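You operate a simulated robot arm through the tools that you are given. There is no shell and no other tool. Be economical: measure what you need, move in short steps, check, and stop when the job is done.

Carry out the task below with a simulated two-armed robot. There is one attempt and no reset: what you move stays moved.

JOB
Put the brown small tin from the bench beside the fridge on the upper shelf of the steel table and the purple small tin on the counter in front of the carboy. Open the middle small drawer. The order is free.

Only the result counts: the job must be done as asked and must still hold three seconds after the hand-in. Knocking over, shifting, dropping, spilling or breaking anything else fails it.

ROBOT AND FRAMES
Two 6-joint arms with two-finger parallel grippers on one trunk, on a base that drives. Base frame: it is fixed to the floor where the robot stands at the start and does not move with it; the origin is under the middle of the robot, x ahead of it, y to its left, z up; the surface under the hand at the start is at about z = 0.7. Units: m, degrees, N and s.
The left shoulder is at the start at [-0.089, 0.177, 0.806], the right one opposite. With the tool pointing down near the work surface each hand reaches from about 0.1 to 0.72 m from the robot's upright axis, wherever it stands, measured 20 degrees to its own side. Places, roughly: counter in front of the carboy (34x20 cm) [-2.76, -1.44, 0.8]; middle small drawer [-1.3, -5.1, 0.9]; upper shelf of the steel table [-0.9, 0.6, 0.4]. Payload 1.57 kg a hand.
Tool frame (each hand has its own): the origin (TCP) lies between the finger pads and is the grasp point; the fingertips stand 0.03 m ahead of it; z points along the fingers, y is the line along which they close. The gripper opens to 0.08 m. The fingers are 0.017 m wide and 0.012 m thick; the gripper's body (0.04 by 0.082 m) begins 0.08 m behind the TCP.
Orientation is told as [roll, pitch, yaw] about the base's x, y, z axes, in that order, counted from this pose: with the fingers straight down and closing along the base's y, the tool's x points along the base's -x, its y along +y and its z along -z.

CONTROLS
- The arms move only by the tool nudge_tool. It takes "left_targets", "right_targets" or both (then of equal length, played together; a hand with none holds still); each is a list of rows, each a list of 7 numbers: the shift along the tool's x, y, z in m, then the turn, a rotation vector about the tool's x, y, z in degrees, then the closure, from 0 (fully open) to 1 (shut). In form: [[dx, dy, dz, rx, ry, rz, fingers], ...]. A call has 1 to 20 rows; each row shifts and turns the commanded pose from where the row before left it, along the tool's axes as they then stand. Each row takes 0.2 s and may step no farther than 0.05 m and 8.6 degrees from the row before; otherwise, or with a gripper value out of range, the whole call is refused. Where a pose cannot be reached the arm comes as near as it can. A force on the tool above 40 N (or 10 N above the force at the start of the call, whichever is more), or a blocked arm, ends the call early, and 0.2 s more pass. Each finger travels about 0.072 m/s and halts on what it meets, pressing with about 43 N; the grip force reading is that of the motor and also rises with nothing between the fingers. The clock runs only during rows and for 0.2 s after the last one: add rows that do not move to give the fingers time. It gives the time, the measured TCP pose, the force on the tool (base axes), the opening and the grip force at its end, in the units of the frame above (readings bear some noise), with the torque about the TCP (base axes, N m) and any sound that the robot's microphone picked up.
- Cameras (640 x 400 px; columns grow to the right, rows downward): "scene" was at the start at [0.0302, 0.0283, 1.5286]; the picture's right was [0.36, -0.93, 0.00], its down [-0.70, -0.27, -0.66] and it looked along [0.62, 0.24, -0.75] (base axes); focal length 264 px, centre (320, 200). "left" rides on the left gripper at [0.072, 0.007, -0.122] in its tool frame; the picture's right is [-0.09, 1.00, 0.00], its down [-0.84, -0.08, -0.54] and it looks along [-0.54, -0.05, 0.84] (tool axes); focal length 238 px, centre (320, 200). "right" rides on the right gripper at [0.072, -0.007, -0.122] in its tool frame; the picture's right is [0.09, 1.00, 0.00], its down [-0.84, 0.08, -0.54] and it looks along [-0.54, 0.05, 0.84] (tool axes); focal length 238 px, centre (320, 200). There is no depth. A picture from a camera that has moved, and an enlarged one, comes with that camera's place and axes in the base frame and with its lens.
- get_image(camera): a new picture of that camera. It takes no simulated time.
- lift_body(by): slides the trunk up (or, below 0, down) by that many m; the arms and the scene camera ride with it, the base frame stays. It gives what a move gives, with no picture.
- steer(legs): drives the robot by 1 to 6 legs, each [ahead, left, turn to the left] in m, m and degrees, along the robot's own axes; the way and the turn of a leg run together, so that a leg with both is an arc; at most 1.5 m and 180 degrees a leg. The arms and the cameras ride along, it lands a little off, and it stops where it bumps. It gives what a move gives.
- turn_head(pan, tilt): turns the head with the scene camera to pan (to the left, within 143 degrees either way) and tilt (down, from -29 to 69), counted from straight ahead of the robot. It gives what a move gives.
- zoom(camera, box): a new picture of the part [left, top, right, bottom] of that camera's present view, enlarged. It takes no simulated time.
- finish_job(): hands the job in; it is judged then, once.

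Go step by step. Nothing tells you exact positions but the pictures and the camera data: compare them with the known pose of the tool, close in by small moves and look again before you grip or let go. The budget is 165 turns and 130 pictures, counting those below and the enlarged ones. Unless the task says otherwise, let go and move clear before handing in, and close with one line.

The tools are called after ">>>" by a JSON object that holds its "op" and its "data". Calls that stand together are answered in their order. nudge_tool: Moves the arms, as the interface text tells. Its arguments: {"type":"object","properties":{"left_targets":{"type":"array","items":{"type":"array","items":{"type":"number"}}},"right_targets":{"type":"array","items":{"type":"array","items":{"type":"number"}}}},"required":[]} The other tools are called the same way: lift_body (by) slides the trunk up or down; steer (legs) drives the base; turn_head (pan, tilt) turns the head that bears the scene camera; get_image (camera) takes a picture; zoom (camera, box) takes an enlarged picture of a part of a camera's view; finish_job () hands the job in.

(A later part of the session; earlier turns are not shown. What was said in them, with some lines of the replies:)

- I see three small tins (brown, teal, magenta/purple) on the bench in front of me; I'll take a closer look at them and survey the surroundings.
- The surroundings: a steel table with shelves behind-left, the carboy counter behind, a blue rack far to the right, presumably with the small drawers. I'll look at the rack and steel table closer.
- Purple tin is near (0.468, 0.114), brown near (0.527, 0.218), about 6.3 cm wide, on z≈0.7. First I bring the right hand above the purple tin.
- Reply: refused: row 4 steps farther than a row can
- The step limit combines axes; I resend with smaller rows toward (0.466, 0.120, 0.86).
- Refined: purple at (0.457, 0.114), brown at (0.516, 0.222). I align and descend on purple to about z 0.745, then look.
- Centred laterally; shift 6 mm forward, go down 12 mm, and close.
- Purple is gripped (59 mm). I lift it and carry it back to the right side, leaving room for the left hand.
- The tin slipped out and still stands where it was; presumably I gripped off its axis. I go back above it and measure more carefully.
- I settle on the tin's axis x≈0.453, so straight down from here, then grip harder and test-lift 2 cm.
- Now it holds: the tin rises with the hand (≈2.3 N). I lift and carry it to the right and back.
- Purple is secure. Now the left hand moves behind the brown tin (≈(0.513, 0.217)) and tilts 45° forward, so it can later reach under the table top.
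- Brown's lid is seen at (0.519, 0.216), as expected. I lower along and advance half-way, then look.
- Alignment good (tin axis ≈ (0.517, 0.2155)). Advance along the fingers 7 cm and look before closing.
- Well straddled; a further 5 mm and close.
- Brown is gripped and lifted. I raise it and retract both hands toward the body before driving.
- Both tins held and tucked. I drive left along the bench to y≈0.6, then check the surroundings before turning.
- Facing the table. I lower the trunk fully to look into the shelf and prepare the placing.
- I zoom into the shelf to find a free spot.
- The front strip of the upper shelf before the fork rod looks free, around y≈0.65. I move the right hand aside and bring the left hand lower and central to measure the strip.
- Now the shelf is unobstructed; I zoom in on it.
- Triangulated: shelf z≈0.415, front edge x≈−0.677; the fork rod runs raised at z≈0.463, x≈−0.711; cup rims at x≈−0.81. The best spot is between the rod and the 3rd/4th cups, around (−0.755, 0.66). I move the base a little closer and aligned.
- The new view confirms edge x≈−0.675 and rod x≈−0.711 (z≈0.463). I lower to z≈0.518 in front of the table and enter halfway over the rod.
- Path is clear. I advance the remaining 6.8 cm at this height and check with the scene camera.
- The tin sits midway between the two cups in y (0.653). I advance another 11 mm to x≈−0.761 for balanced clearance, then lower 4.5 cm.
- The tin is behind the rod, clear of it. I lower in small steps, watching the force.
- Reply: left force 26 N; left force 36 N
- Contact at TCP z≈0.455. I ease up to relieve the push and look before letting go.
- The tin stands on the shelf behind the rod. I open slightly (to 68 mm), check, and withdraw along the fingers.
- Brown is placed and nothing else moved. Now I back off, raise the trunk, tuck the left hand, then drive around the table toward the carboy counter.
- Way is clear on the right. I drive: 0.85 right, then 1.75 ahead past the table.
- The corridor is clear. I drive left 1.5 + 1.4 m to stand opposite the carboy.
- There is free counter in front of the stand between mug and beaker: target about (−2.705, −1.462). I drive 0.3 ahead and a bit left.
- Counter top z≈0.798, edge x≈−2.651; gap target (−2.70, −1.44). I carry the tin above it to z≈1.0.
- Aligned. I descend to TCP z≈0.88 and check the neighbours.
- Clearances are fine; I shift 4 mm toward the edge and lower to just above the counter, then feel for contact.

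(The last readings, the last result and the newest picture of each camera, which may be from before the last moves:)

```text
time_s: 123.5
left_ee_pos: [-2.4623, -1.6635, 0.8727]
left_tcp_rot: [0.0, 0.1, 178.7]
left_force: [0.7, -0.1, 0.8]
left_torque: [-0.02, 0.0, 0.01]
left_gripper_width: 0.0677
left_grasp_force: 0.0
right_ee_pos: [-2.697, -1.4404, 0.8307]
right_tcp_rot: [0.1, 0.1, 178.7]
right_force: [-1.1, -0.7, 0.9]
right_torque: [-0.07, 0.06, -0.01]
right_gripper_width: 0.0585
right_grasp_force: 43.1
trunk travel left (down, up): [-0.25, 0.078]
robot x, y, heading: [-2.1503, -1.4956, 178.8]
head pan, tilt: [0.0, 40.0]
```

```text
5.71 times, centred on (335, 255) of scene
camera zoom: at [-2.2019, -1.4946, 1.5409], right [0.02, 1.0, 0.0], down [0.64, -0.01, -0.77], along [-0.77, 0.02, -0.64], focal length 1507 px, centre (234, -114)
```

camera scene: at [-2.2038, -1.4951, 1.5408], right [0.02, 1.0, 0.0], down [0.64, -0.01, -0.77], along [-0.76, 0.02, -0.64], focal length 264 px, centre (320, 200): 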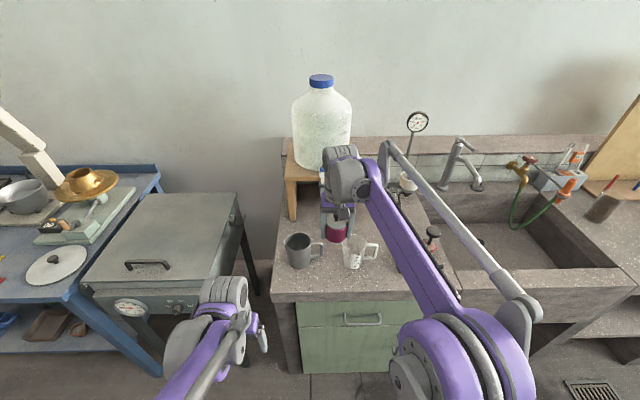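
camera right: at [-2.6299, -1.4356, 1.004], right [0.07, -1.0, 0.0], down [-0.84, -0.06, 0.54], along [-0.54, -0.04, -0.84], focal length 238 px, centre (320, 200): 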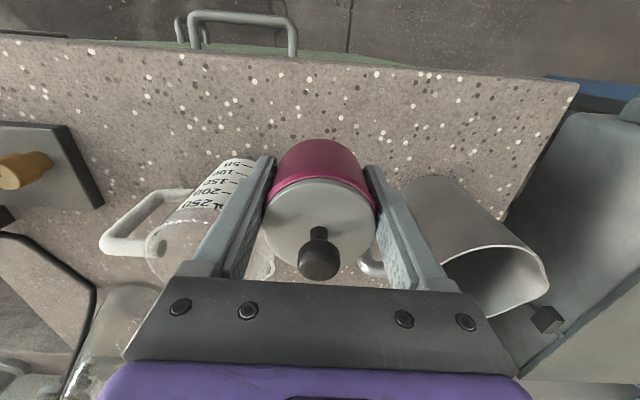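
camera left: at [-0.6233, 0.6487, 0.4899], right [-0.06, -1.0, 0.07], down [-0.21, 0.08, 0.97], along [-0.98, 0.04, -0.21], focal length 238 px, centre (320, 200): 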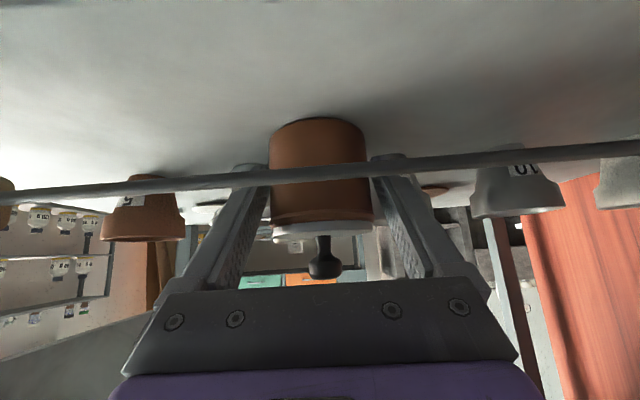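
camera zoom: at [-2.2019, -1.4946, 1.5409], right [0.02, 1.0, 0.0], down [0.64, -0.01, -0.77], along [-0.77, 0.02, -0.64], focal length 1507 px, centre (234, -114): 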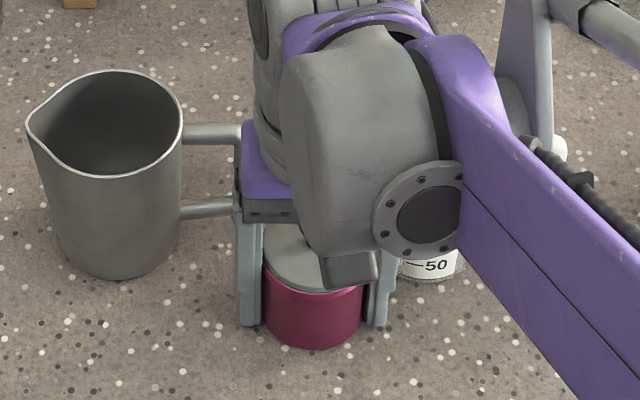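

Contact reached (weight is off). I open to about 72 mm and rise straight up.

>>> {"op": "nudge_tool", "data": {"right_targets": [[0, 0, 0, 0, 0, 0, 0.2], [0, 0, 0, 0, 0, 0, 0.1], [0, 0, 0, 0, 0, 0, 0.1], [0, 0, 0, 0, 0, 0, 0.1]]}}

>>> {"op": "get_image", "data": {"camera": "right"}}

>>> {"op": "nudge_tool", "data": {"right_targets": [[0, 0, -0.02, 0, 0, 0, 0.1], [0, 0, -0.03, 0, 0, 0, 0.1], [0, 0, -0.04, 0, 0, 0, 0.1], [0, 0, -0.04, 0, 0, 0, 0.1], [0, 0, -0.04, 0, 0, 0, 0.1], [0, 0, -0.04, 0, 0, 0, 0.1], [0.03, -0.02, 0, 0, 0, 0, 0.1], [0.04, -0.02, 0, 0, 0, 0, 0.1], [0.04, -0.02, 0, 0, 0, 0, 0.1], [0.04, -0.02, 0, 0, 0, 0, 0.1], [0.04, -0.02, 0, 0, 0, 0, 0.1], [0.04, -0.02, 0, 0, 0, 0, 0.1]]}}

>>> {"op": "zoom", "data": {"camera": "scene", "box": [250, 190, 450, 315]}}

```text
time_s: 124.5
left_ee_pos: [-2.4632, -1.6637, 0.8734]
left_tcp_rot: [0.1, 0.0, 178.7]
left_force: [0.1, 0.0, 0.4]
left_torque: [0.02, 0.03, -0.03]
left_gripper_width: 0.0677
left_grasp_force: 0.0
right_ee_pos: [-2.6975, -1.4392, 0.8308]
right_tcp_rot: [-0.1, 0.0, 178.7]
right_force: [-0.1, -0.5, 0.0]
right_torque: [0.01, -0.02, -0.04]
right_gripper_width: 0.072
right_grasp_force: 0.0
trunk travel left (down, up): [-0.25, 0.078]
robot x, y, heading: [-2.1564, -1.495, 178.5]
head pan, tilt: [0.0, 40.0]
```

```text
65 pictures are left
camera right: at [-2.6255, -1.435, 0.9533], right [0.07, -1.0, 0.0], down [-0.84, -0.06, 0.54], along [-0.54, -0.04, -0.84], focal length 238 px, centre (320, 200)
```

right: 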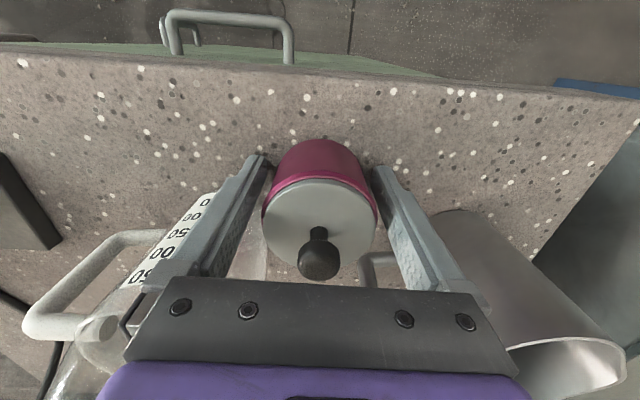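

```text
time_s: 127.1
left_ee_pos: [-2.4599, -1.6639, 0.8744]
left_tcp_rot: [0.0, -0.1, 178.7]
left_force: [0.3, 0.4, -0.5]
left_torque: [0.0, 0.01, 0.01]
left_gripper_width: 0.0678
left_grasp_force: 0.0
right_ee_pos: [-2.4619, -1.3255, 1.0396]
right_tcp_rot: [0.1, -0.1, 178.6]
right_force: [1.3, -0.2, 0.9]
right_torque: [-0.01, 0.03, -0.02]
right_gripper_width: 0.0721
right_grasp_force: 0.1
trunk travel left (down, up): [-0.25, 0.078]
robot x, y, heading: [-2.158, -1.4991, 178.5]
head pan, tilt: [0.0, 40.0]
```

```text
3.20 times, centred on (350, 252) of scene
camera zoom: at [-2.2001, -1.4943, 1.5409], right [0.02, 1.0, 0.0], down [0.64, -0.01, -0.77], along [-0.77, 0.02, -0.64], focal length 844 px, centre (224, 32)
```

zoom: 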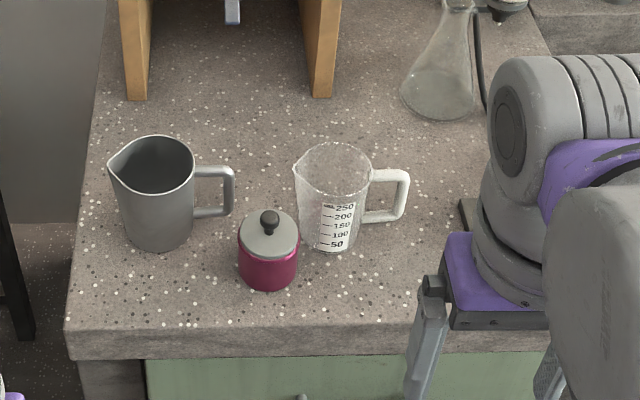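

Purple stands well and neighbours are untouched. Now I back off and drive toward the rack with the orange drawers, looking on the way.

>>> {"op": "steer", "data": {"legs": [[-0.4, 0, 0], [0, 1.2, 1]]}}

>>> {"op": "turn_head", "data": {"pan": 90, "tilt": 30}}

>>> {"op": "get_image", "data": {"camera": "scene"}}

```text
time_s: 140.1
left_ee_pos: [-2.0951, -2.8853, 0.873]
left_tcp_rot: [0.0, 0.0, 178.7]
left_force: [-0.5, 0.4, -0.1]
left_torque: [0.03, 0.02, -0.01]
left_gripper_width: 0.0682
left_grasp_force: 0.1
right_ee_pos: [-2.0961, -2.5472, 1.0378]
right_tcp_rot: [0.0, -0.1, 178.8]
right_force: [-0.6, -0.1, -0.8]
right_torque: [0.01, 0.01, 0.01]
right_gripper_width: 0.072
right_grasp_force: 0.0
trunk travel left (down, up): [-0.25, 0.078]
robot x, y, heading: [-1.7866, -2.7131, 178.7]
head pan, tilt: [0.0, 40.0]
```

```text
time_s: 141.7
left_ee_pos: [-2.0958, -2.8856, 0.8723]
left_tcp_rot: [0.1, 0.0, 178.7]
left_force: [-0.1, 0.9, 0.4]
left_torque: [0.03, 0.02, -0.02]
left_gripper_width: 0.0681
left_grasp_force: 0.1
right_ee_pos: [-2.0957, -2.5463, 1.0379]
right_tcp_rot: [0.1, 0.0, 178.8]
right_force: [-0.1, 0.3, 0.3]
right_torque: [0.01, 0.05, 0.02]
right_gripper_width: 0.072
right_grasp_force: 0.1
trunk travel left (down, up): [-0.25, 0.078]
robot x, y, heading: [-1.7872, -2.7201, 178.7]
head pan, tilt: [90.0, 30.0]
```

```text
63 pictures are left
camera scene: at [-1.7516, -2.8083, 1.5562], right [-1.0, 0.02, 0.0], down [0.01, 0.5, -0.87], along [-0.02, -0.87, -0.5], focal length 264 px, centre (320, 200)
```

scene: 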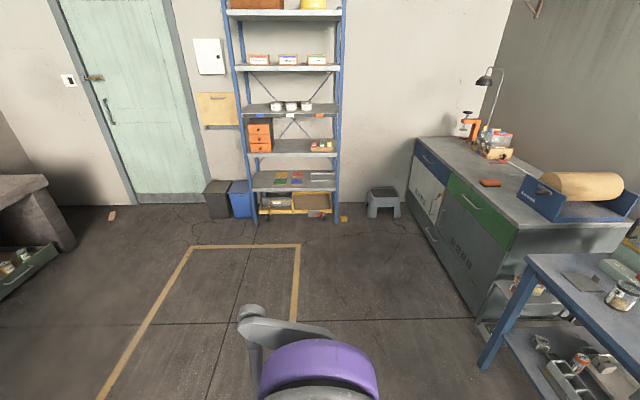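

Floor clear up to the rack. I turn to face it, drive closer and zoom on the drawers.

>>> {"op": "steer", "data": {"legs": [[0, 0, 91], [0.9, 0.4, 0]]}}

>>> {"op": "turn_head", "data": {"pan": 0, "tilt": 35}}

>>> {"op": "get_image", "data": {"camera": "scene"}}

```text
time_s: 150.7
left_ee_pos: [-1.2455, -3.939, 0.8739]
left_tcp_rot: [0.0, 0.0, -91.2]
left_force: [-0.5, 0.4, 0.9]
left_torque: [0.01, -0.03, 0.0]
left_gripper_width: 0.0682
left_grasp_force: 0.0
right_ee_pos: [-1.5848, -3.9406, 1.0375]
right_tcp_rot: [0.0, 0.0, -91.2]
right_force: [0.1, -0.3, 1.0]
right_torque: [-0.01, 0.01, 0.01]
right_gripper_width: 0.072
right_grasp_force: 0.0
trunk travel left (down, up): [-0.25, 0.078]
robot x, y, heading: [-1.4144, -3.6315, -91.4]
head pan, tilt: [90.0, 30.0]
```

```text
time_s: 152.3
left_ee_pos: [-1.2437, -3.9391, 0.8736]
left_tcp_rot: [0.0, 0.0, -91.2]
left_force: [0.1, -0.8, -0.4]
left_torque: [0.02, -0.03, -0.02]
left_gripper_width: 0.0682
left_grasp_force: 0.1
right_ee_pos: [-1.5849, -3.9412, 1.0393]
right_tcp_rot: [-0.1, 0.0, -91.2]
right_force: [0.5, 0.1, -0.6]
right_torque: [0.03, 0.01, 0.02]
right_gripper_width: 0.072
right_grasp_force: 0.0
trunk travel left (down, up): [-0.25, 0.078]
robot x, y, heading: [-1.4157, -3.6341, -91.3]
head pan, tilt: [0.0, 35.0]
```

```text
62 pictures are left
camera scene: at [-1.4174, -3.6791, 1.5484], right [-1.0, 0.02, 0.0], down [0.01, 0.57, -0.82], along [-0.02, -0.82, -0.57], focal length 264 px, centre (320, 200)
```

scene: 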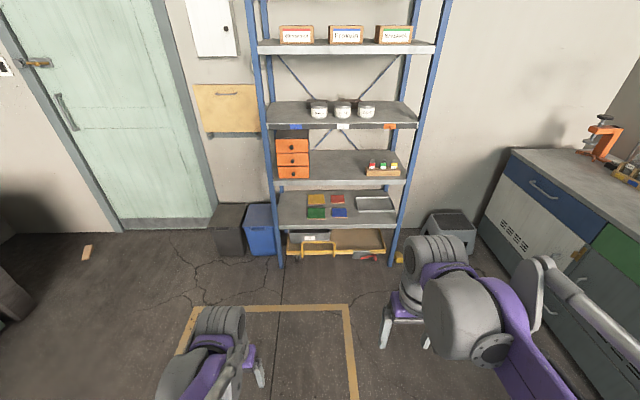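

>>> {"op": "zoom", "data": {"camera": "scene", "box": [250, 95, 430, 215]}}

```text
3.33 times, centred on (340, 155) of scene
camera zoom: at [-1.4174, -3.6791, 1.5484], right [-1.0, 0.02, 0.0], down [0.01, 0.57, -0.82], along [-0.02, -0.82, -0.57], focal length 879 px, centre (253, 350)
```

zoom: 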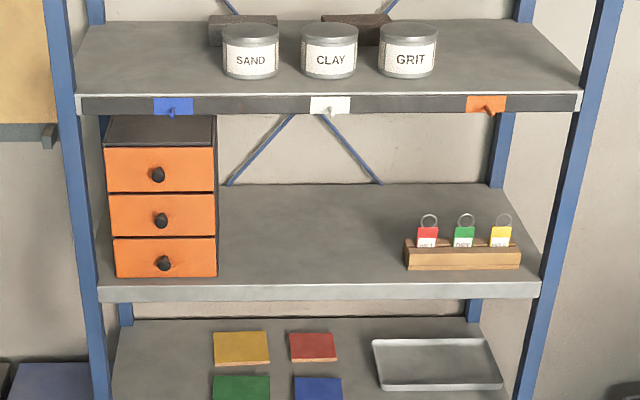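

Middle knob is at about (−1.30, −5.0, 0.90). I drive closer and turn the left hand to point horizontally at the rack.

>>> {"op": "steer", "data": {"legs": [[0.65, 0, 1]]}}

>>> {"op": "nudge_tool", "data": {"left_targets": [[0, 0, 0, 0, -7.5, 0, 0.15], [0, 0, 0, 0, -7.5, 0, 0.15], [0, 0, 0, 0, -7.5, 0, 0.15], [0, 0, 0, 0, -7.5, 0, 0.15], [0, 0, 0, 0, -7.5, 0, 0.15], [0, 0, 0, 0, -7.5, 0, 0.15], [0, 0, 0, 0, -7.5, 0, 0.15], [0, 0, 0, 0, -7.5, 0, 0.15], [0, 0, 0, 0, -7.5, 0, 0.15], [0, 0, 0, 0, -7.5, 0, 0.15], [0, 0, 0, 0, -7.5, 0, 0.15], [0, 0, 0, 0, -7.5, 0, 0.15]]}}

>>> {"op": "get_image", "data": {"camera": "left"}}

>>> {"op": "get_image", "data": {"camera": "scene"}}

```text
time_s: 155.9
left_ee_pos: [-1.2443, -4.5896, 0.874]
left_tcp_rot: [-0.1, 0.0, -90.0]
left_force: [-0.6, -0.5, 0.2]
left_torque: [0.0, 0.0, 0.02]
left_gripper_width: 0.0678
left_grasp_force: 0.0
right_ee_pos: [-1.584, -4.5979, 1.0385]
right_tcp_rot: [0.1, 0.0, -90.0]
right_force: [-0.5, 0.1, -0.5]
right_torque: [0.03, 0.01, 0.03]
right_gripper_width: 0.072
right_grasp_force: 0.2
trunk travel left (down, up): [-0.25, 0.078]
robot x, y, heading: [-1.4164, -4.288, -89.9]
head pan, tilt: [0.0, 35.0]
```

```text
time_s: 158.8
left_ee_pos: [-1.2494, -4.6352, 0.9772]
left_tcp_rot: [-102.9, -89.9, 13.0]
left_force: [0.6, -0.3, 0.3]
left_torque: [-0.01, 0.02, 0.03]
left_gripper_width: 0.0679
left_grasp_force: 0.0
left hand out of reach, approached as far as the arm can: row 9, 10, 11, 12
right_ee_pos: [-1.5836, -4.5975, 1.0378]
right_tcp_rot: [0.1, -0.2, -89.9]
right_force: [0.6, -1.4, 0.4]
right_torque: [0.01, -0.02, 0.03]
right_gripper_width: 0.0721
right_grasp_force: 0.1
trunk travel left (down, up): [-0.25, 0.078]
robot x, y, heading: [-1.4228, -4.2846, -90.2]
head pan, tilt: [0.0, 35.0]
stopped in row 12 (left hand): the arm was blocked; the commanded pose is now the measured one
```

```text
60 pictures are left
camera left: at [-1.2428, -4.5143, 0.9057], right [1.0, 0.0, 0.09], down [-0.08, 0.54, 0.84], along [-0.05, -0.84, 0.54], focal length 238 px, centre (320, 200)
```

left: 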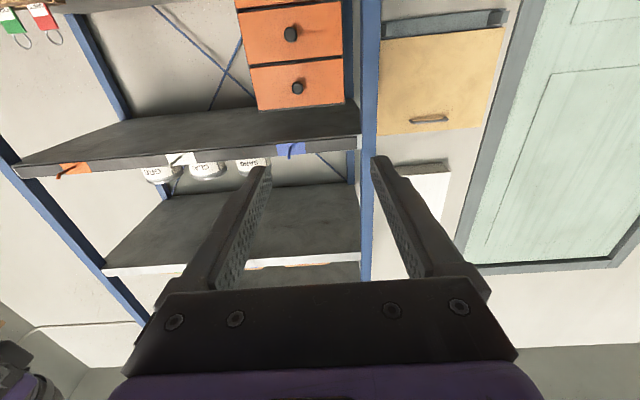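

```text
59 pictures are left
camera scene: at [-1.4226, -4.3329, 1.5484], right [-1.0, 0.0, 0.0], down [0.0, 0.57, -0.82], along [0.0, -0.82, -0.57], focal length 264 px, centre (320, 200)
```

scene: 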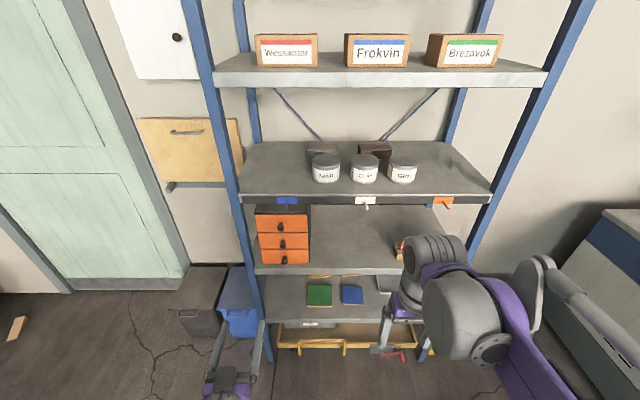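

The hand now points horizontally. Triangulated knob: about (−1.291, −5.02, 0.883). I lower the trunk 9 cm and drive 20 cm ahead, 4 cm right.

>>> {"op": "lift_body", "data": {"by": -0.094}}

>>> {"op": "steer", "data": {"legs": [[0.2, -0.042, 0]]}}

>>> {"op": "get_image", "data": {"camera": "left"}}

>>> {"op": "get_image", "data": {"camera": "scene"}}

```text
time_s: 160.0
left_ee_pos: [-1.2481, -4.6358, 0.8845]
left_tcp_rot: [-135.7, -90.0, 45.8]
left_force: [-1.1, -0.4, 0.1]
left_torque: [0.0, -0.01, -0.01]
left_gripper_width: 0.0679
left_grasp_force: 0.0
right_ee_pos: [-1.5832, -4.5976, 0.9455]
right_tcp_rot: [0.0, 0.0, -90.0]
right_force: [0.5, -0.3, 0.5]
right_torque: [-0.01, 0.02, -0.03]
right_gripper_width: 0.0718
right_grasp_force: 0.0
trunk travel left (down, up): [-0.156, 0.172]
robot x, y, heading: [-1.4175, -4.2843, -89.8]
head pan, tilt: [0.0, 35.0]
```

```text
time_s: 161.6
left_ee_pos: [-1.2917, -4.8331, 0.8835]
left_tcp_rot: [-28.6, -90.0, -61.4]
left_force: [0.0, 0.0, 0.6]
left_torque: [-0.01, -0.01, 0.01]
left_gripper_width: 0.0682
left_grasp_force: 0.1
right_ee_pos: [-1.6263, -4.7947, 0.945]
right_tcp_rot: [-0.1, 0.0, -90.1]
right_force: [-0.1, 0.6, 0.5]
right_torque: [0.02, 0.03, 0.0]
right_gripper_width: 0.0721
right_grasp_force: 0.0
trunk travel left (down, up): [-0.156, 0.172]
robot x, y, heading: [-1.4624, -4.483, -89.9]
head pan, tilt: [0.0, 35.0]
```

```text
58 pictures are left
camera left: at [-1.2855, -4.711, 0.8116], right [1.0, 0.0, 0.09], down [-0.08, 0.54, 0.84], along [-0.05, -0.84, 0.54], focal length 238 px, centre (320, 200)
```

left: 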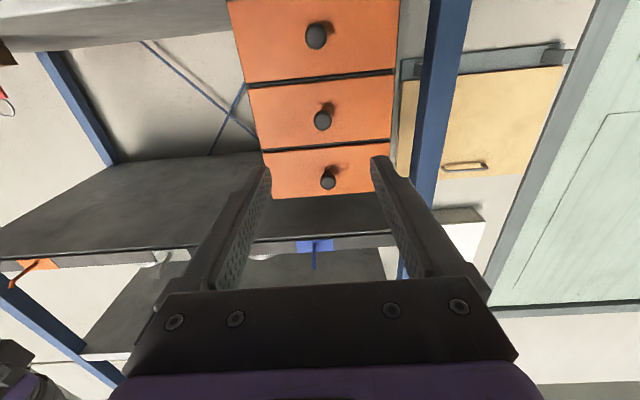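

```text
57 pictures are left
camera scene: at [-1.4649, -4.537, 1.4563], right [-1.0, 0.0, 0.0], down [0.0, 0.57, -0.82], along [0.0, -0.82, -0.57], focal length 264 px, centre (320, 200)
```

scene: 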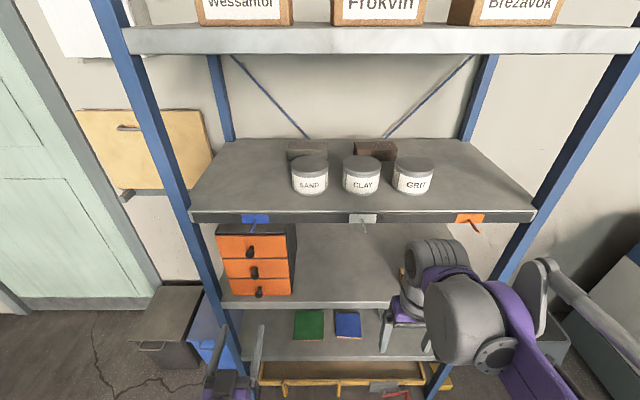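

Knob refined to (−1.290, −5.016, 0.889). I raise 5 mm and advance 13 cm toward it with fingers half open.

>>> {"op": "nudge_tool", "data": {"left_targets": [[-0.005, 0.001, 0.03, 0, 0, 0, 0.4], [0, 0, 0.04, 0, 0, 0, 0.4], [0, 0, 0.04, 0, 0, 0, 0.4], [0, 0, 0.02, 0, 0, 0, 0.4]]}}

>>> {"op": "get_image", "data": {"camera": "left"}}

>>> {"op": "zoom", "data": {"camera": "scene", "box": [190, 200, 330, 320]}}

```text
time_s: 162.6
left_ee_pos: [-1.2898, -4.9642, 0.8874]
left_tcp_rot: [-90.5, -89.9, 0.5]
left_force: [-0.5, -0.3, 0.3]
left_torque: [-0.03, 0.01, 0.01]
left_gripper_width: 0.0481
left_grasp_force: 0.0
right_ee_pos: [-1.6268, -4.7937, 0.9456]
right_tcp_rot: [0.1, 0.0, -90.1]
right_force: [0.5, 0.3, 0.4]
right_torque: [-0.02, -0.01, 0.05]
right_gripper_width: 0.072
right_grasp_force: 0.0
trunk travel left (down, up): [-0.156, 0.172]
robot x, y, heading: [-1.4648, -4.4825, -90.2]
head pan, tilt: [0.0, 35.0]
```

```text
56 pictures are left
camera left: at [-1.2839, -4.8414, 0.8168], right [1.0, 0.0, 0.09], down [-0.08, 0.54, 0.84], along [-0.05, -0.84, 0.54], focal length 238 px, centre (320, 200)
```

left: 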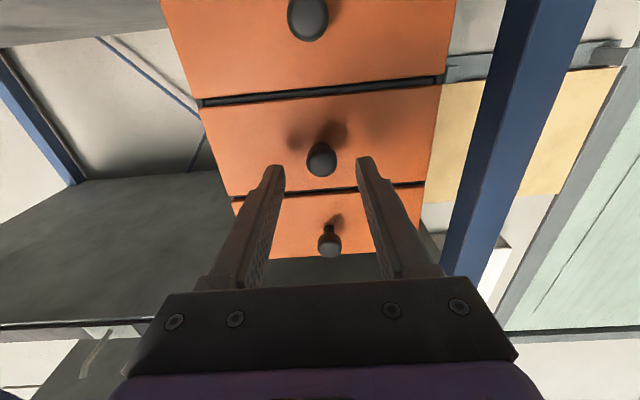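

```text
3.33 times, centred on (260, 260) of scene
camera zoom: at [-1.4647, -4.5363, 1.4563], right [-1.0, 0.0, 0.0], down [0.0, 0.57, -0.82], along [0.0, -0.82, -0.57], focal length 879 px, centre (520, 0)
```

zoom: 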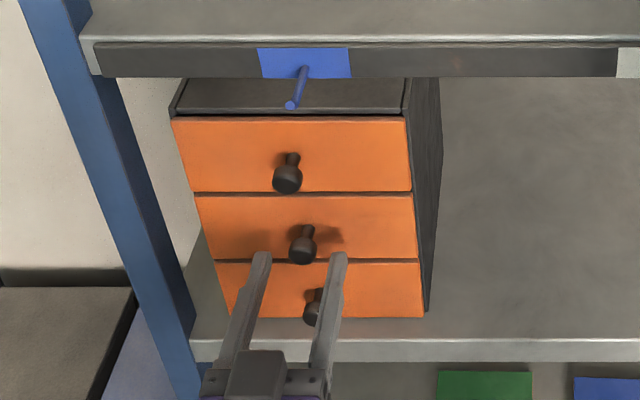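

The knob lies exactly on the finger axis, 5 cm ahead. I advance 3.6 cm and close.

>>> {"op": "nudge_tool", "data": {"left_targets": [[-0.001, 0, 0.02, 0, 0, 0, 0.4], [0, 0, 0.016, 0, 0, 0, 0.4], [0, 0, 0, 0, 0, 0, 1], [0, 0, 0, 0, 0, 0, 1], [0, 0, 0, 0, 0, 0, 1]]}}

>>> {"op": "get_image", "data": {"camera": "left"}}

```text
time_s: 163.3
left_ee_pos: [-1.2889, -4.9925, 0.8902]
left_tcp_rot: [-81.6, -89.8, -8.4]
left_force: [6.4, 6.2, 2.9]
left_torque: [0.01, -0.08, 0.29]
left_gripper_width: 0.0233
left_grasp_force: 5.6
right_ee_pos: [-1.6263, -4.7935, 0.9452]
right_tcp_rot: [0.0, -0.1, -90.1]
right_force: [-0.9, -1.6, -0.4]
right_torque: [0.03, 0.0, 0.0]
right_gripper_width: 0.0721
right_grasp_force: 0.0
trunk travel left (down, up): [-0.156, 0.172]
robot x, y, heading: [-1.4577, -4.4819, -90.1]
head pan, tilt: [0.0, 35.0]
stopped in row 3 (left hand): the force on the tool passed its limit at 43 N (the readings are from after the stop); the commanded pose is now the measured one
```

```text
54 pictures are left
camera left: at [-1.2833, -4.8705, 0.8184], right [1.0, 0.0, 0.09], down [-0.08, 0.54, 0.84], along [-0.05, -0.84, 0.54], focal length 238 px, centre (320, 200)
```

left: 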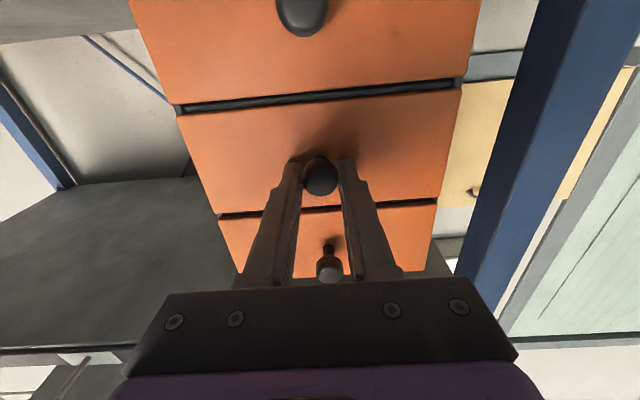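

The fingers are at the knob (23 mm). I complete the grip and check the cabinet hasn't moved.

>>> {"op": "nudge_tool", "data": {"left_targets": [[0, 0, 0, 0, 0, 0, 1], [0, 0, 0, 0, 0, 0, 1]]}}

>>> {"op": "zoom", "data": {"camera": "scene", "box": [190, 200, 330, 320]}}

```text
time_s: 163.9
left_ee_pos: [-1.2894, -4.9924, 0.89]
left_tcp_rot: [-62.2, -89.9, -27.7]
left_force: [8.8, 15.3, -1.0]
left_torque: [-0.02, -0.01, 0.13]
left_gripper_width: 0.0218
left_grasp_force: 34.8
right_ee_pos: [-1.625, -4.7916, 0.9458]
right_tcp_rot: [-0.1, 0.0, -90.1]
right_force: [0.0, 0.1, 0.9]
right_torque: [0.03, 0.02, 0.02]
right_gripper_width: 0.0719
right_grasp_force: 0.0
trunk travel left (down, up): [-0.156, 0.172]
robot x, y, heading: [-1.4631, -4.4795, -90.3]
head pan, tilt: [0.0, 35.0]
```

```text
3.33 times, centred on (260, 260) of scene
camera zoom: at [-1.4635, -4.5341, 1.4564], right [-1.0, 0.0, 0.0], down [0.0, 0.57, -0.82], along [0.0, -0.82, -0.57], focal length 879 px, centre (520, 0)
```

zoom: 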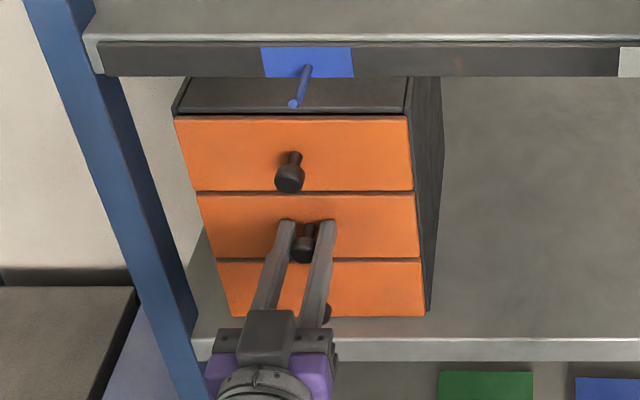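

Cabinet unmoved; the fingers hold the knob. I pull gently 2 cm and watch.

>>> {"op": "nudge_tool", "data": {"left_targets": [[0, 0, -0.005, 0, 0, 0, 1], [0, 0, -0.008, 0, 0, 0, 1], [0, 0, -0.01, 0, 0, 0, 1]]}}

>>> {"op": "get_image", "data": {"camera": "left"}}

>>> {"op": "zoom", "data": {"camera": "scene", "box": [190, 200, 330, 320]}}

```text
time_s: 164.7
left_ee_pos: [-1.2882, -4.97, 0.8901]
left_tcp_rot: [-40.6, -89.7, -49.4]
left_force: [11.9, 0.4, 1.6]
left_torque: [-0.31, -0.03, 0.2]
left_gripper_width: 0.0214
left_grasp_force: 34.2
right_ee_pos: [-1.6251, -4.7946, 0.9455]
right_tcp_rot: [-0.2, -0.1, -90.2]
right_force: [-0.3, -0.3, -0.1]
right_torque: [0.03, -0.01, -0.01]
right_gripper_width: 0.0721
right_grasp_force: 0.1
trunk travel left (down, up): [-0.156, 0.172]
robot x, y, heading: [-1.4649, -4.4826, -90.1]
head pan, tilt: [0.0, 35.0]
```

```text
52 pictures are left
camera left: at [-1.2827, -4.8485, 0.8186], right [1.0, 0.0, 0.09], down [-0.08, 0.54, 0.84], along [-0.05, -0.84, 0.54], focal length 238 px, centre (320, 200)
```

left: 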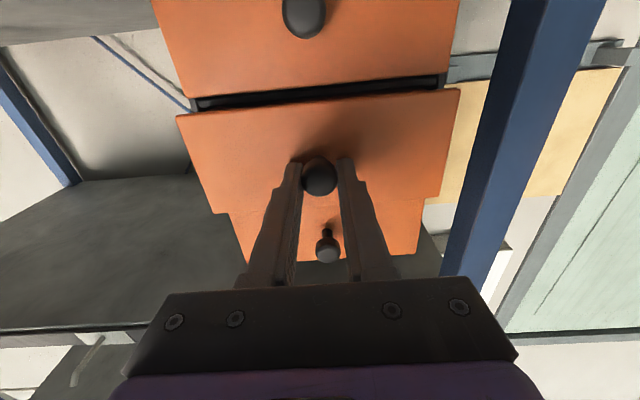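

```text
3.33 times, centred on (260, 260) of scene
camera zoom: at [-1.4629, -4.5358, 1.4563], right [-1.0, 0.0, 0.0], down [0.0, 0.57, -0.82], along [0.0, -0.82, -0.57], focal length 879 px, centre (520, 0)
```

zoom: 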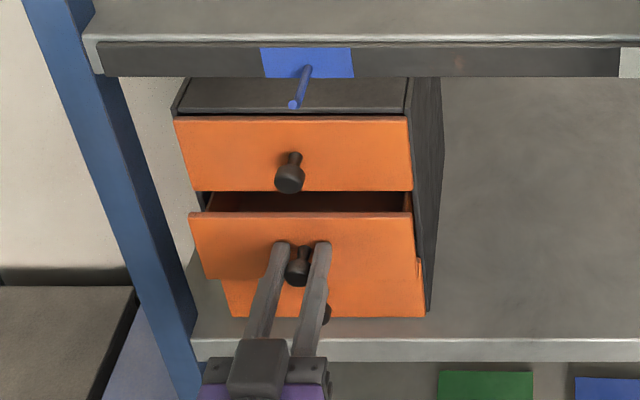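

The drawer slides and the cabinet stays. I relieve the side force slightly and pull 6 cm more.

>>> {"op": "nudge_tool", "data": {"left_targets": [[0, 0.002, -0.01, 0, 0, 0, 1], [0, 0, -0.012, 0, 0, 0, 1], [0, 0, -0.012, 0, 0, 0, 1], [0, 0, -0.012, 0, 0, 0, 1], [0, 0, -0.012, 0, 0, 0, 1]]}}

>>> {"op": "zoom", "data": {"camera": "scene", "box": [190, 200, 330, 320]}}

```text
time_s: 165.9
left_ee_pos: [-1.2887, -4.9142, 0.8899]
left_tcp_rot: [-6.5, -89.6, -83.5]
left_force: [-8.4, 0.6, -9.1]
left_torque: [-0.34, 0.03, -0.15]
left_gripper_width: 0.0213
left_grasp_force: 34.3
right_ee_pos: [-1.627, -4.7946, 0.9445]
right_tcp_rot: [0.0, 0.0, -90.2]
right_force: [0.8, -0.2, -0.4]
right_torque: [-0.01, -0.03, 0.0]
right_gripper_width: 0.0721
right_grasp_force: 0.0
trunk travel left (down, up): [-0.156, 0.172]
robot x, y, heading: [-1.4648, -4.4842, -90.3]
head pan, tilt: [0.0, 35.0]
```

```text
3.33 times, centred on (260, 260) of scene
camera zoom: at [-1.4657, -4.5363, 1.4562], right [-1.0, 0.0, 0.0], down [0.0, 0.57, -0.82], along [0.0, -0.82, -0.57], focal length 879 px, centre (520, 0)
```

zoom: 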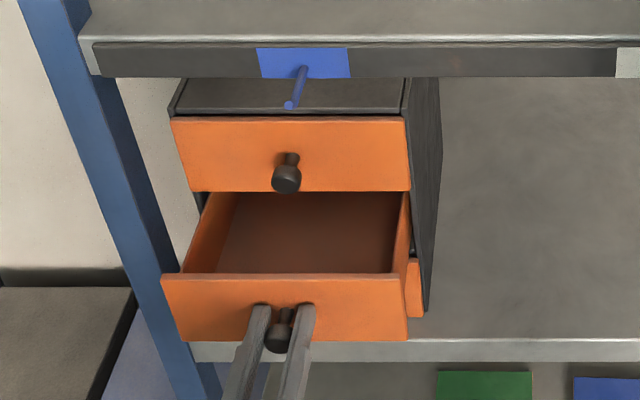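

Open ≈8 cm. I pull a further 3 cm carefully, watching for a stop.

>>> {"op": "nudge_tool", "data": {"left_targets": [[0.0015, -0.001, -0.01, 0, 0, 0, 1], [0, 0, -0.01, 0, 0, 0, 1], [0, 0, -0.01, 0, 0, 0, 1]]}}

>>> {"op": "zoom", "data": {"camera": "scene", "box": [190, 200, 330, 320]}}

```text
time_s: 166.7
left_ee_pos: [-1.2877, -4.8815, 0.8898]
left_tcp_rot: [-165.5, -89.8, 75.5]
left_force: [0.0, -0.1, 27.2]
left_torque: [0.05, 0.05, 0.02]
left_gripper_width: 0.0213
left_grasp_force: 34.7
right_ee_pos: [-1.6268, -4.792, 0.9454]
right_tcp_rot: [0.1, -0.2, -90.0]
right_force: [-0.1, -0.4, 0.5]
right_torque: [0.0, 0.02, -0.01]
right_gripper_width: 0.0718
right_grasp_force: 0.1
trunk travel left (down, up): [-0.156, 0.172]
robot x, y, heading: [-1.4589, -4.4846, -90.3]
head pan, tilt: [0.0, 35.0]
```

```text
3.33 times, centred on (260, 260) of scene
camera zoom: at [-1.4653, -4.5341, 1.4565], right [-1.0, 0.0, 0.0], down [0.0, 0.57, -0.82], along [0.0, -0.82, -0.57], focal length 879 px, centre (520, 0)
```

zoom: 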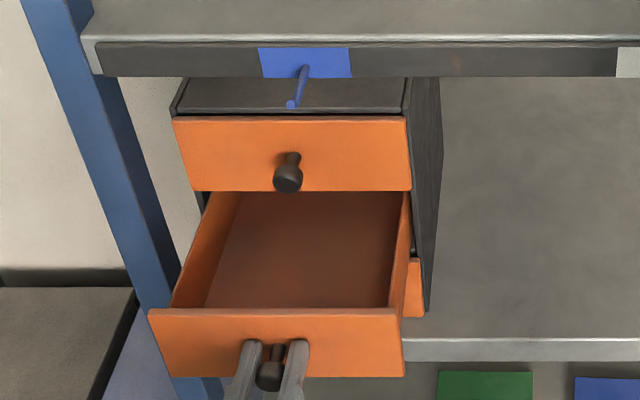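

About 11 cm open with no stop yet; I relieve the vertical load and pull 2 cm more.

>>> {"op": "nudge_tool", "data": {"left_targets": [[-0.001, 0, -0.007, 0, 0, 0, 1], [0, 0, -0.007, 0, 0, 0, 1], [0, 0, -0.006, 0, 0, 0, 1]]}}

>>> {"op": "zoom", "data": {"camera": "scene", "box": [190, 200, 330, 320]}}

```text
time_s: 167.5
left_ee_pos: [-1.2893, -4.8633, 0.8896]
left_tcp_rot: [-24.5, -89.9, -65.5]
left_force: [-0.5, 0.9, 11.0]
left_torque: [-0.09, -0.01, 0.0]
left_gripper_width: 0.0212
left_grasp_force: 34.3
right_ee_pos: [-1.6268, -4.7926, 0.9442]
right_tcp_rot: [0.0, -0.1, -90.1]
right_force: [-0.1, -0.2, 1.1]
right_torque: [0.02, 0.02, -0.03]
right_gripper_width: 0.0721
right_grasp_force: 0.2
trunk travel left (down, up): [-0.156, 0.172]
robot x, y, heading: [-1.4603, -4.4846, -90.0]
head pan, tilt: [0.0, 35.0]
```

```text
3.33 times, centred on (260, 260) of scene
camera zoom: at [-1.465, -4.5353, 1.4563], right [-1.0, 0.0, 0.0], down [0.0, 0.57, -0.82], along [0.0, -0.82, -0.57], focal length 879 px, centre (520, 0)
```

zoom: 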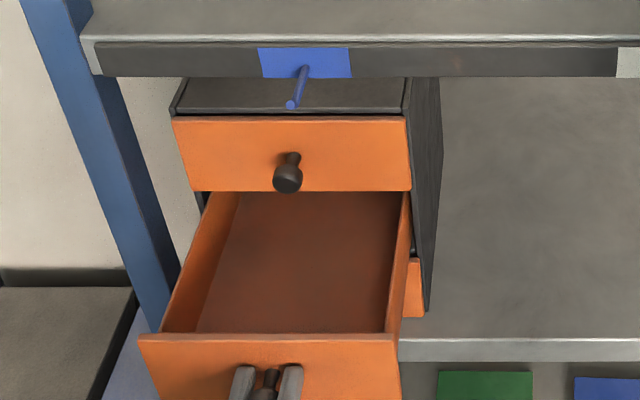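

Still free-sliding at 13 cm; one more 2 cm pull to seek the stop.

>>> {"op": "nudge_tool", "data": {"left_targets": [[-0.0005, 0, -0.007, 0, 0, 0, 1], [0, 0, -0.007, 0, 0, 0, 1], [0, 0, -0.006, 0, 0, 0, 1]]}}

>>> {"op": "get_image", "data": {"camera": "scene"}}

```text
time_s: 168.3
left_ee_pos: [-1.2888, -4.8475, 0.8894]
left_tcp_rot: [-19.0, -89.6, -71.0]
left_force: [6.4, -32.8, 0.2]
left_torque: [-0.12, 0.0, 0.09]
left_gripper_width: 0.0222
left_grasp_force: 34.8
right_ee_pos: [-1.6256, -4.7971, 0.9447]
right_tcp_rot: [-0.1, 0.0, -90.1]
right_force: [0.0, -0.2, -0.5]
right_torque: [-0.02, -0.03, 0.01]
right_gripper_width: 0.0721
right_grasp_force: 0.0
trunk travel left (down, up): [-0.156, 0.172]
robot x, y, heading: [-1.4627, -4.4848, -89.9]
head pan, tilt: [0.0, 35.0]
```

```text
47 pictures are left
camera scene: at [-1.4637, -4.5403, 1.4561], right [-1.0, 0.0, 0.0], down [0.0, 0.58, -0.82], along [0.0, -0.82, -0.58], focal length 264 px, centre (320, 200)
```

scene: 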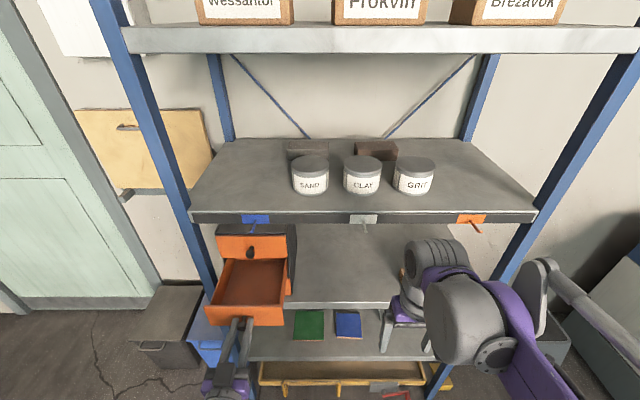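

The drawer is at its stop, fully open, and the cabinet hasn't moved. I ease the pull, open the fingers and withdraw straight back.

>>> {"op": "nudge_tool", "data": {"left_targets": [[0, 0, 0.003, 0, 0, 0, 1], [0, 0, 0, 0, 0, 0, 0.5], [0, 0, 0, 0, 0, 0, 0.4], [0, 0, 0, 0, 0, 0, 0.4]]}}

>>> {"op": "nudge_tool", "data": {"left_targets": [[0, 0, -0.02, 0, 0, 0, 0.4], [0, 0, -0.03, 0, 0, 0, 0.4], [0, 0, -0.03, 0, 0, 0, 0.4]]}}

>>> {"op": "get_image", "data": {"camera": "left"}}

```text
time_s: 169.3
left_ee_pos: [-1.2897, -4.8461, 0.8897]
left_tcp_rot: [-24.8, -89.9, -65.2]
left_force: [0.1, 0.1, -0.3]
left_torque: [0.0, 0.03, -0.03]
left_gripper_width: 0.0481
left_grasp_force: 0.0
right_ee_pos: [-1.6256, -4.7936, 0.9454]
right_tcp_rot: [0.0, 0.0, -90.2]
right_force: [0.9, 0.2, 0.1]
right_torque: [-0.02, -0.01, 0.0]
right_gripper_width: 0.0722
right_grasp_force: 0.0
trunk travel left (down, up): [-0.156, 0.172]
robot x, y, heading: [-1.4651, -4.4791, -89.7]
head pan, tilt: [0.0, 35.0]
```

```text
time_s: 170.3
left_ee_pos: [-1.2908, -4.8131, 0.9026]
left_tcp_rot: [-36.1, -89.8, -54.0]
left_force: [0.6, -0.8, -0.1]
left_torque: [0.01, 0.03, 0.01]
left_gripper_width: 0.0481
left_grasp_force: 0.1
right_ee_pos: [-1.6266, -4.7945, 0.9451]
right_tcp_rot: [0.0, 0.0, -90.1]
right_force: [-0.6, 0.2, 0.4]
right_torque: [0.01, 0.01, 0.01]
right_gripper_width: 0.0719
right_grasp_force: 0.1
trunk travel left (down, up): [-0.156, 0.172]
robot x, y, heading: [-1.4634, -4.484, -90.1]
head pan, tilt: [0.0, 35.0]
stopped in row 3 (left hand): the arm was blocked; the commanded pose is now the measured one
```

```text
46 pictures are left
camera left: at [-1.2839, -4.6905, 0.8312], right [1.0, 0.0, 0.09], down [-0.08, 0.54, 0.84], along [-0.05, -0.84, 0.54], focal length 238 px, centre (320, 200)
```

left: 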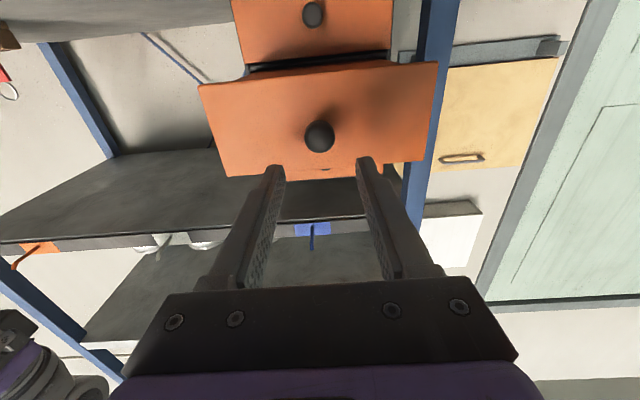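

The hand is free of the knob; the arm can't fold further, so I back the base away and check the drawer.

>>> {"op": "steer", "data": {"legs": [[-0.4, 0, 0]]}}

>>> {"op": "get_image", "data": {"camera": "scene"}}

```text
time_s: 172.8
left_ee_pos: [-1.2896, -4.4145, 0.9019]
left_tcp_rot: [-39.8, -89.9, -50.6]
left_force: [0.2, 0.9, -0.6]
left_torque: [0.03, -0.01, 0.02]
left_gripper_width: 0.0482
left_grasp_force: 0.1
right_ee_pos: [-1.6263, -4.3939, 0.9449]
right_tcp_rot: [0.0, -0.1, -90.2]
right_force: [0.1, -0.2, 0.1]
right_torque: [-0.04, 0.02, -0.01]
right_gripper_width: 0.0718
right_grasp_force: 0.0
trunk travel left (down, up): [-0.156, 0.172]
robot x, y, heading: [-1.4631, -4.0822, -90.2]
head pan, tilt: [0.0, 35.0]
```

```text
45 pictures are left
camera scene: at [-1.4639, -4.1373, 1.4563], right [-1.0, 0.0, 0.0], down [0.0, 0.57, -0.82], along [0.0, -0.82, -0.57], focal length 264 px, centre (320, 200)
```

scene: 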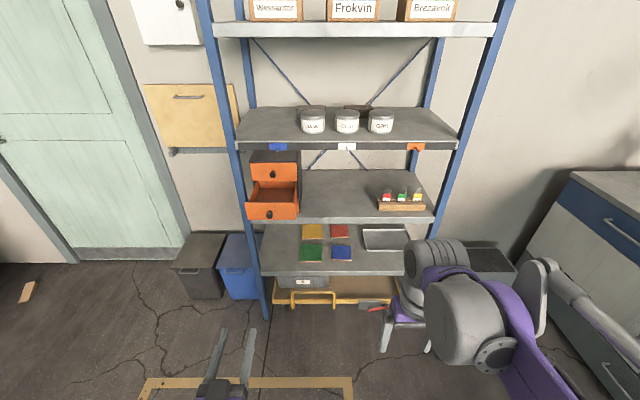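

The middle drawer stands open, both tins are placed, and both hands are empty and clear, so I'm handing the job in.

>>> {"op": "finish_job", "data": {}}

```text
The job is handed in.
```

I handed the job in with all three parts done: the brown tin is on the upper shelf of the steel table, the purple tin is on the counter in front of the carboy, and the middle small drawer is fully open. The purple tin slipped from the gripper once on the starting bench, but it stayed upright and the second grip held. I saw nothing else shifted or knocked over.
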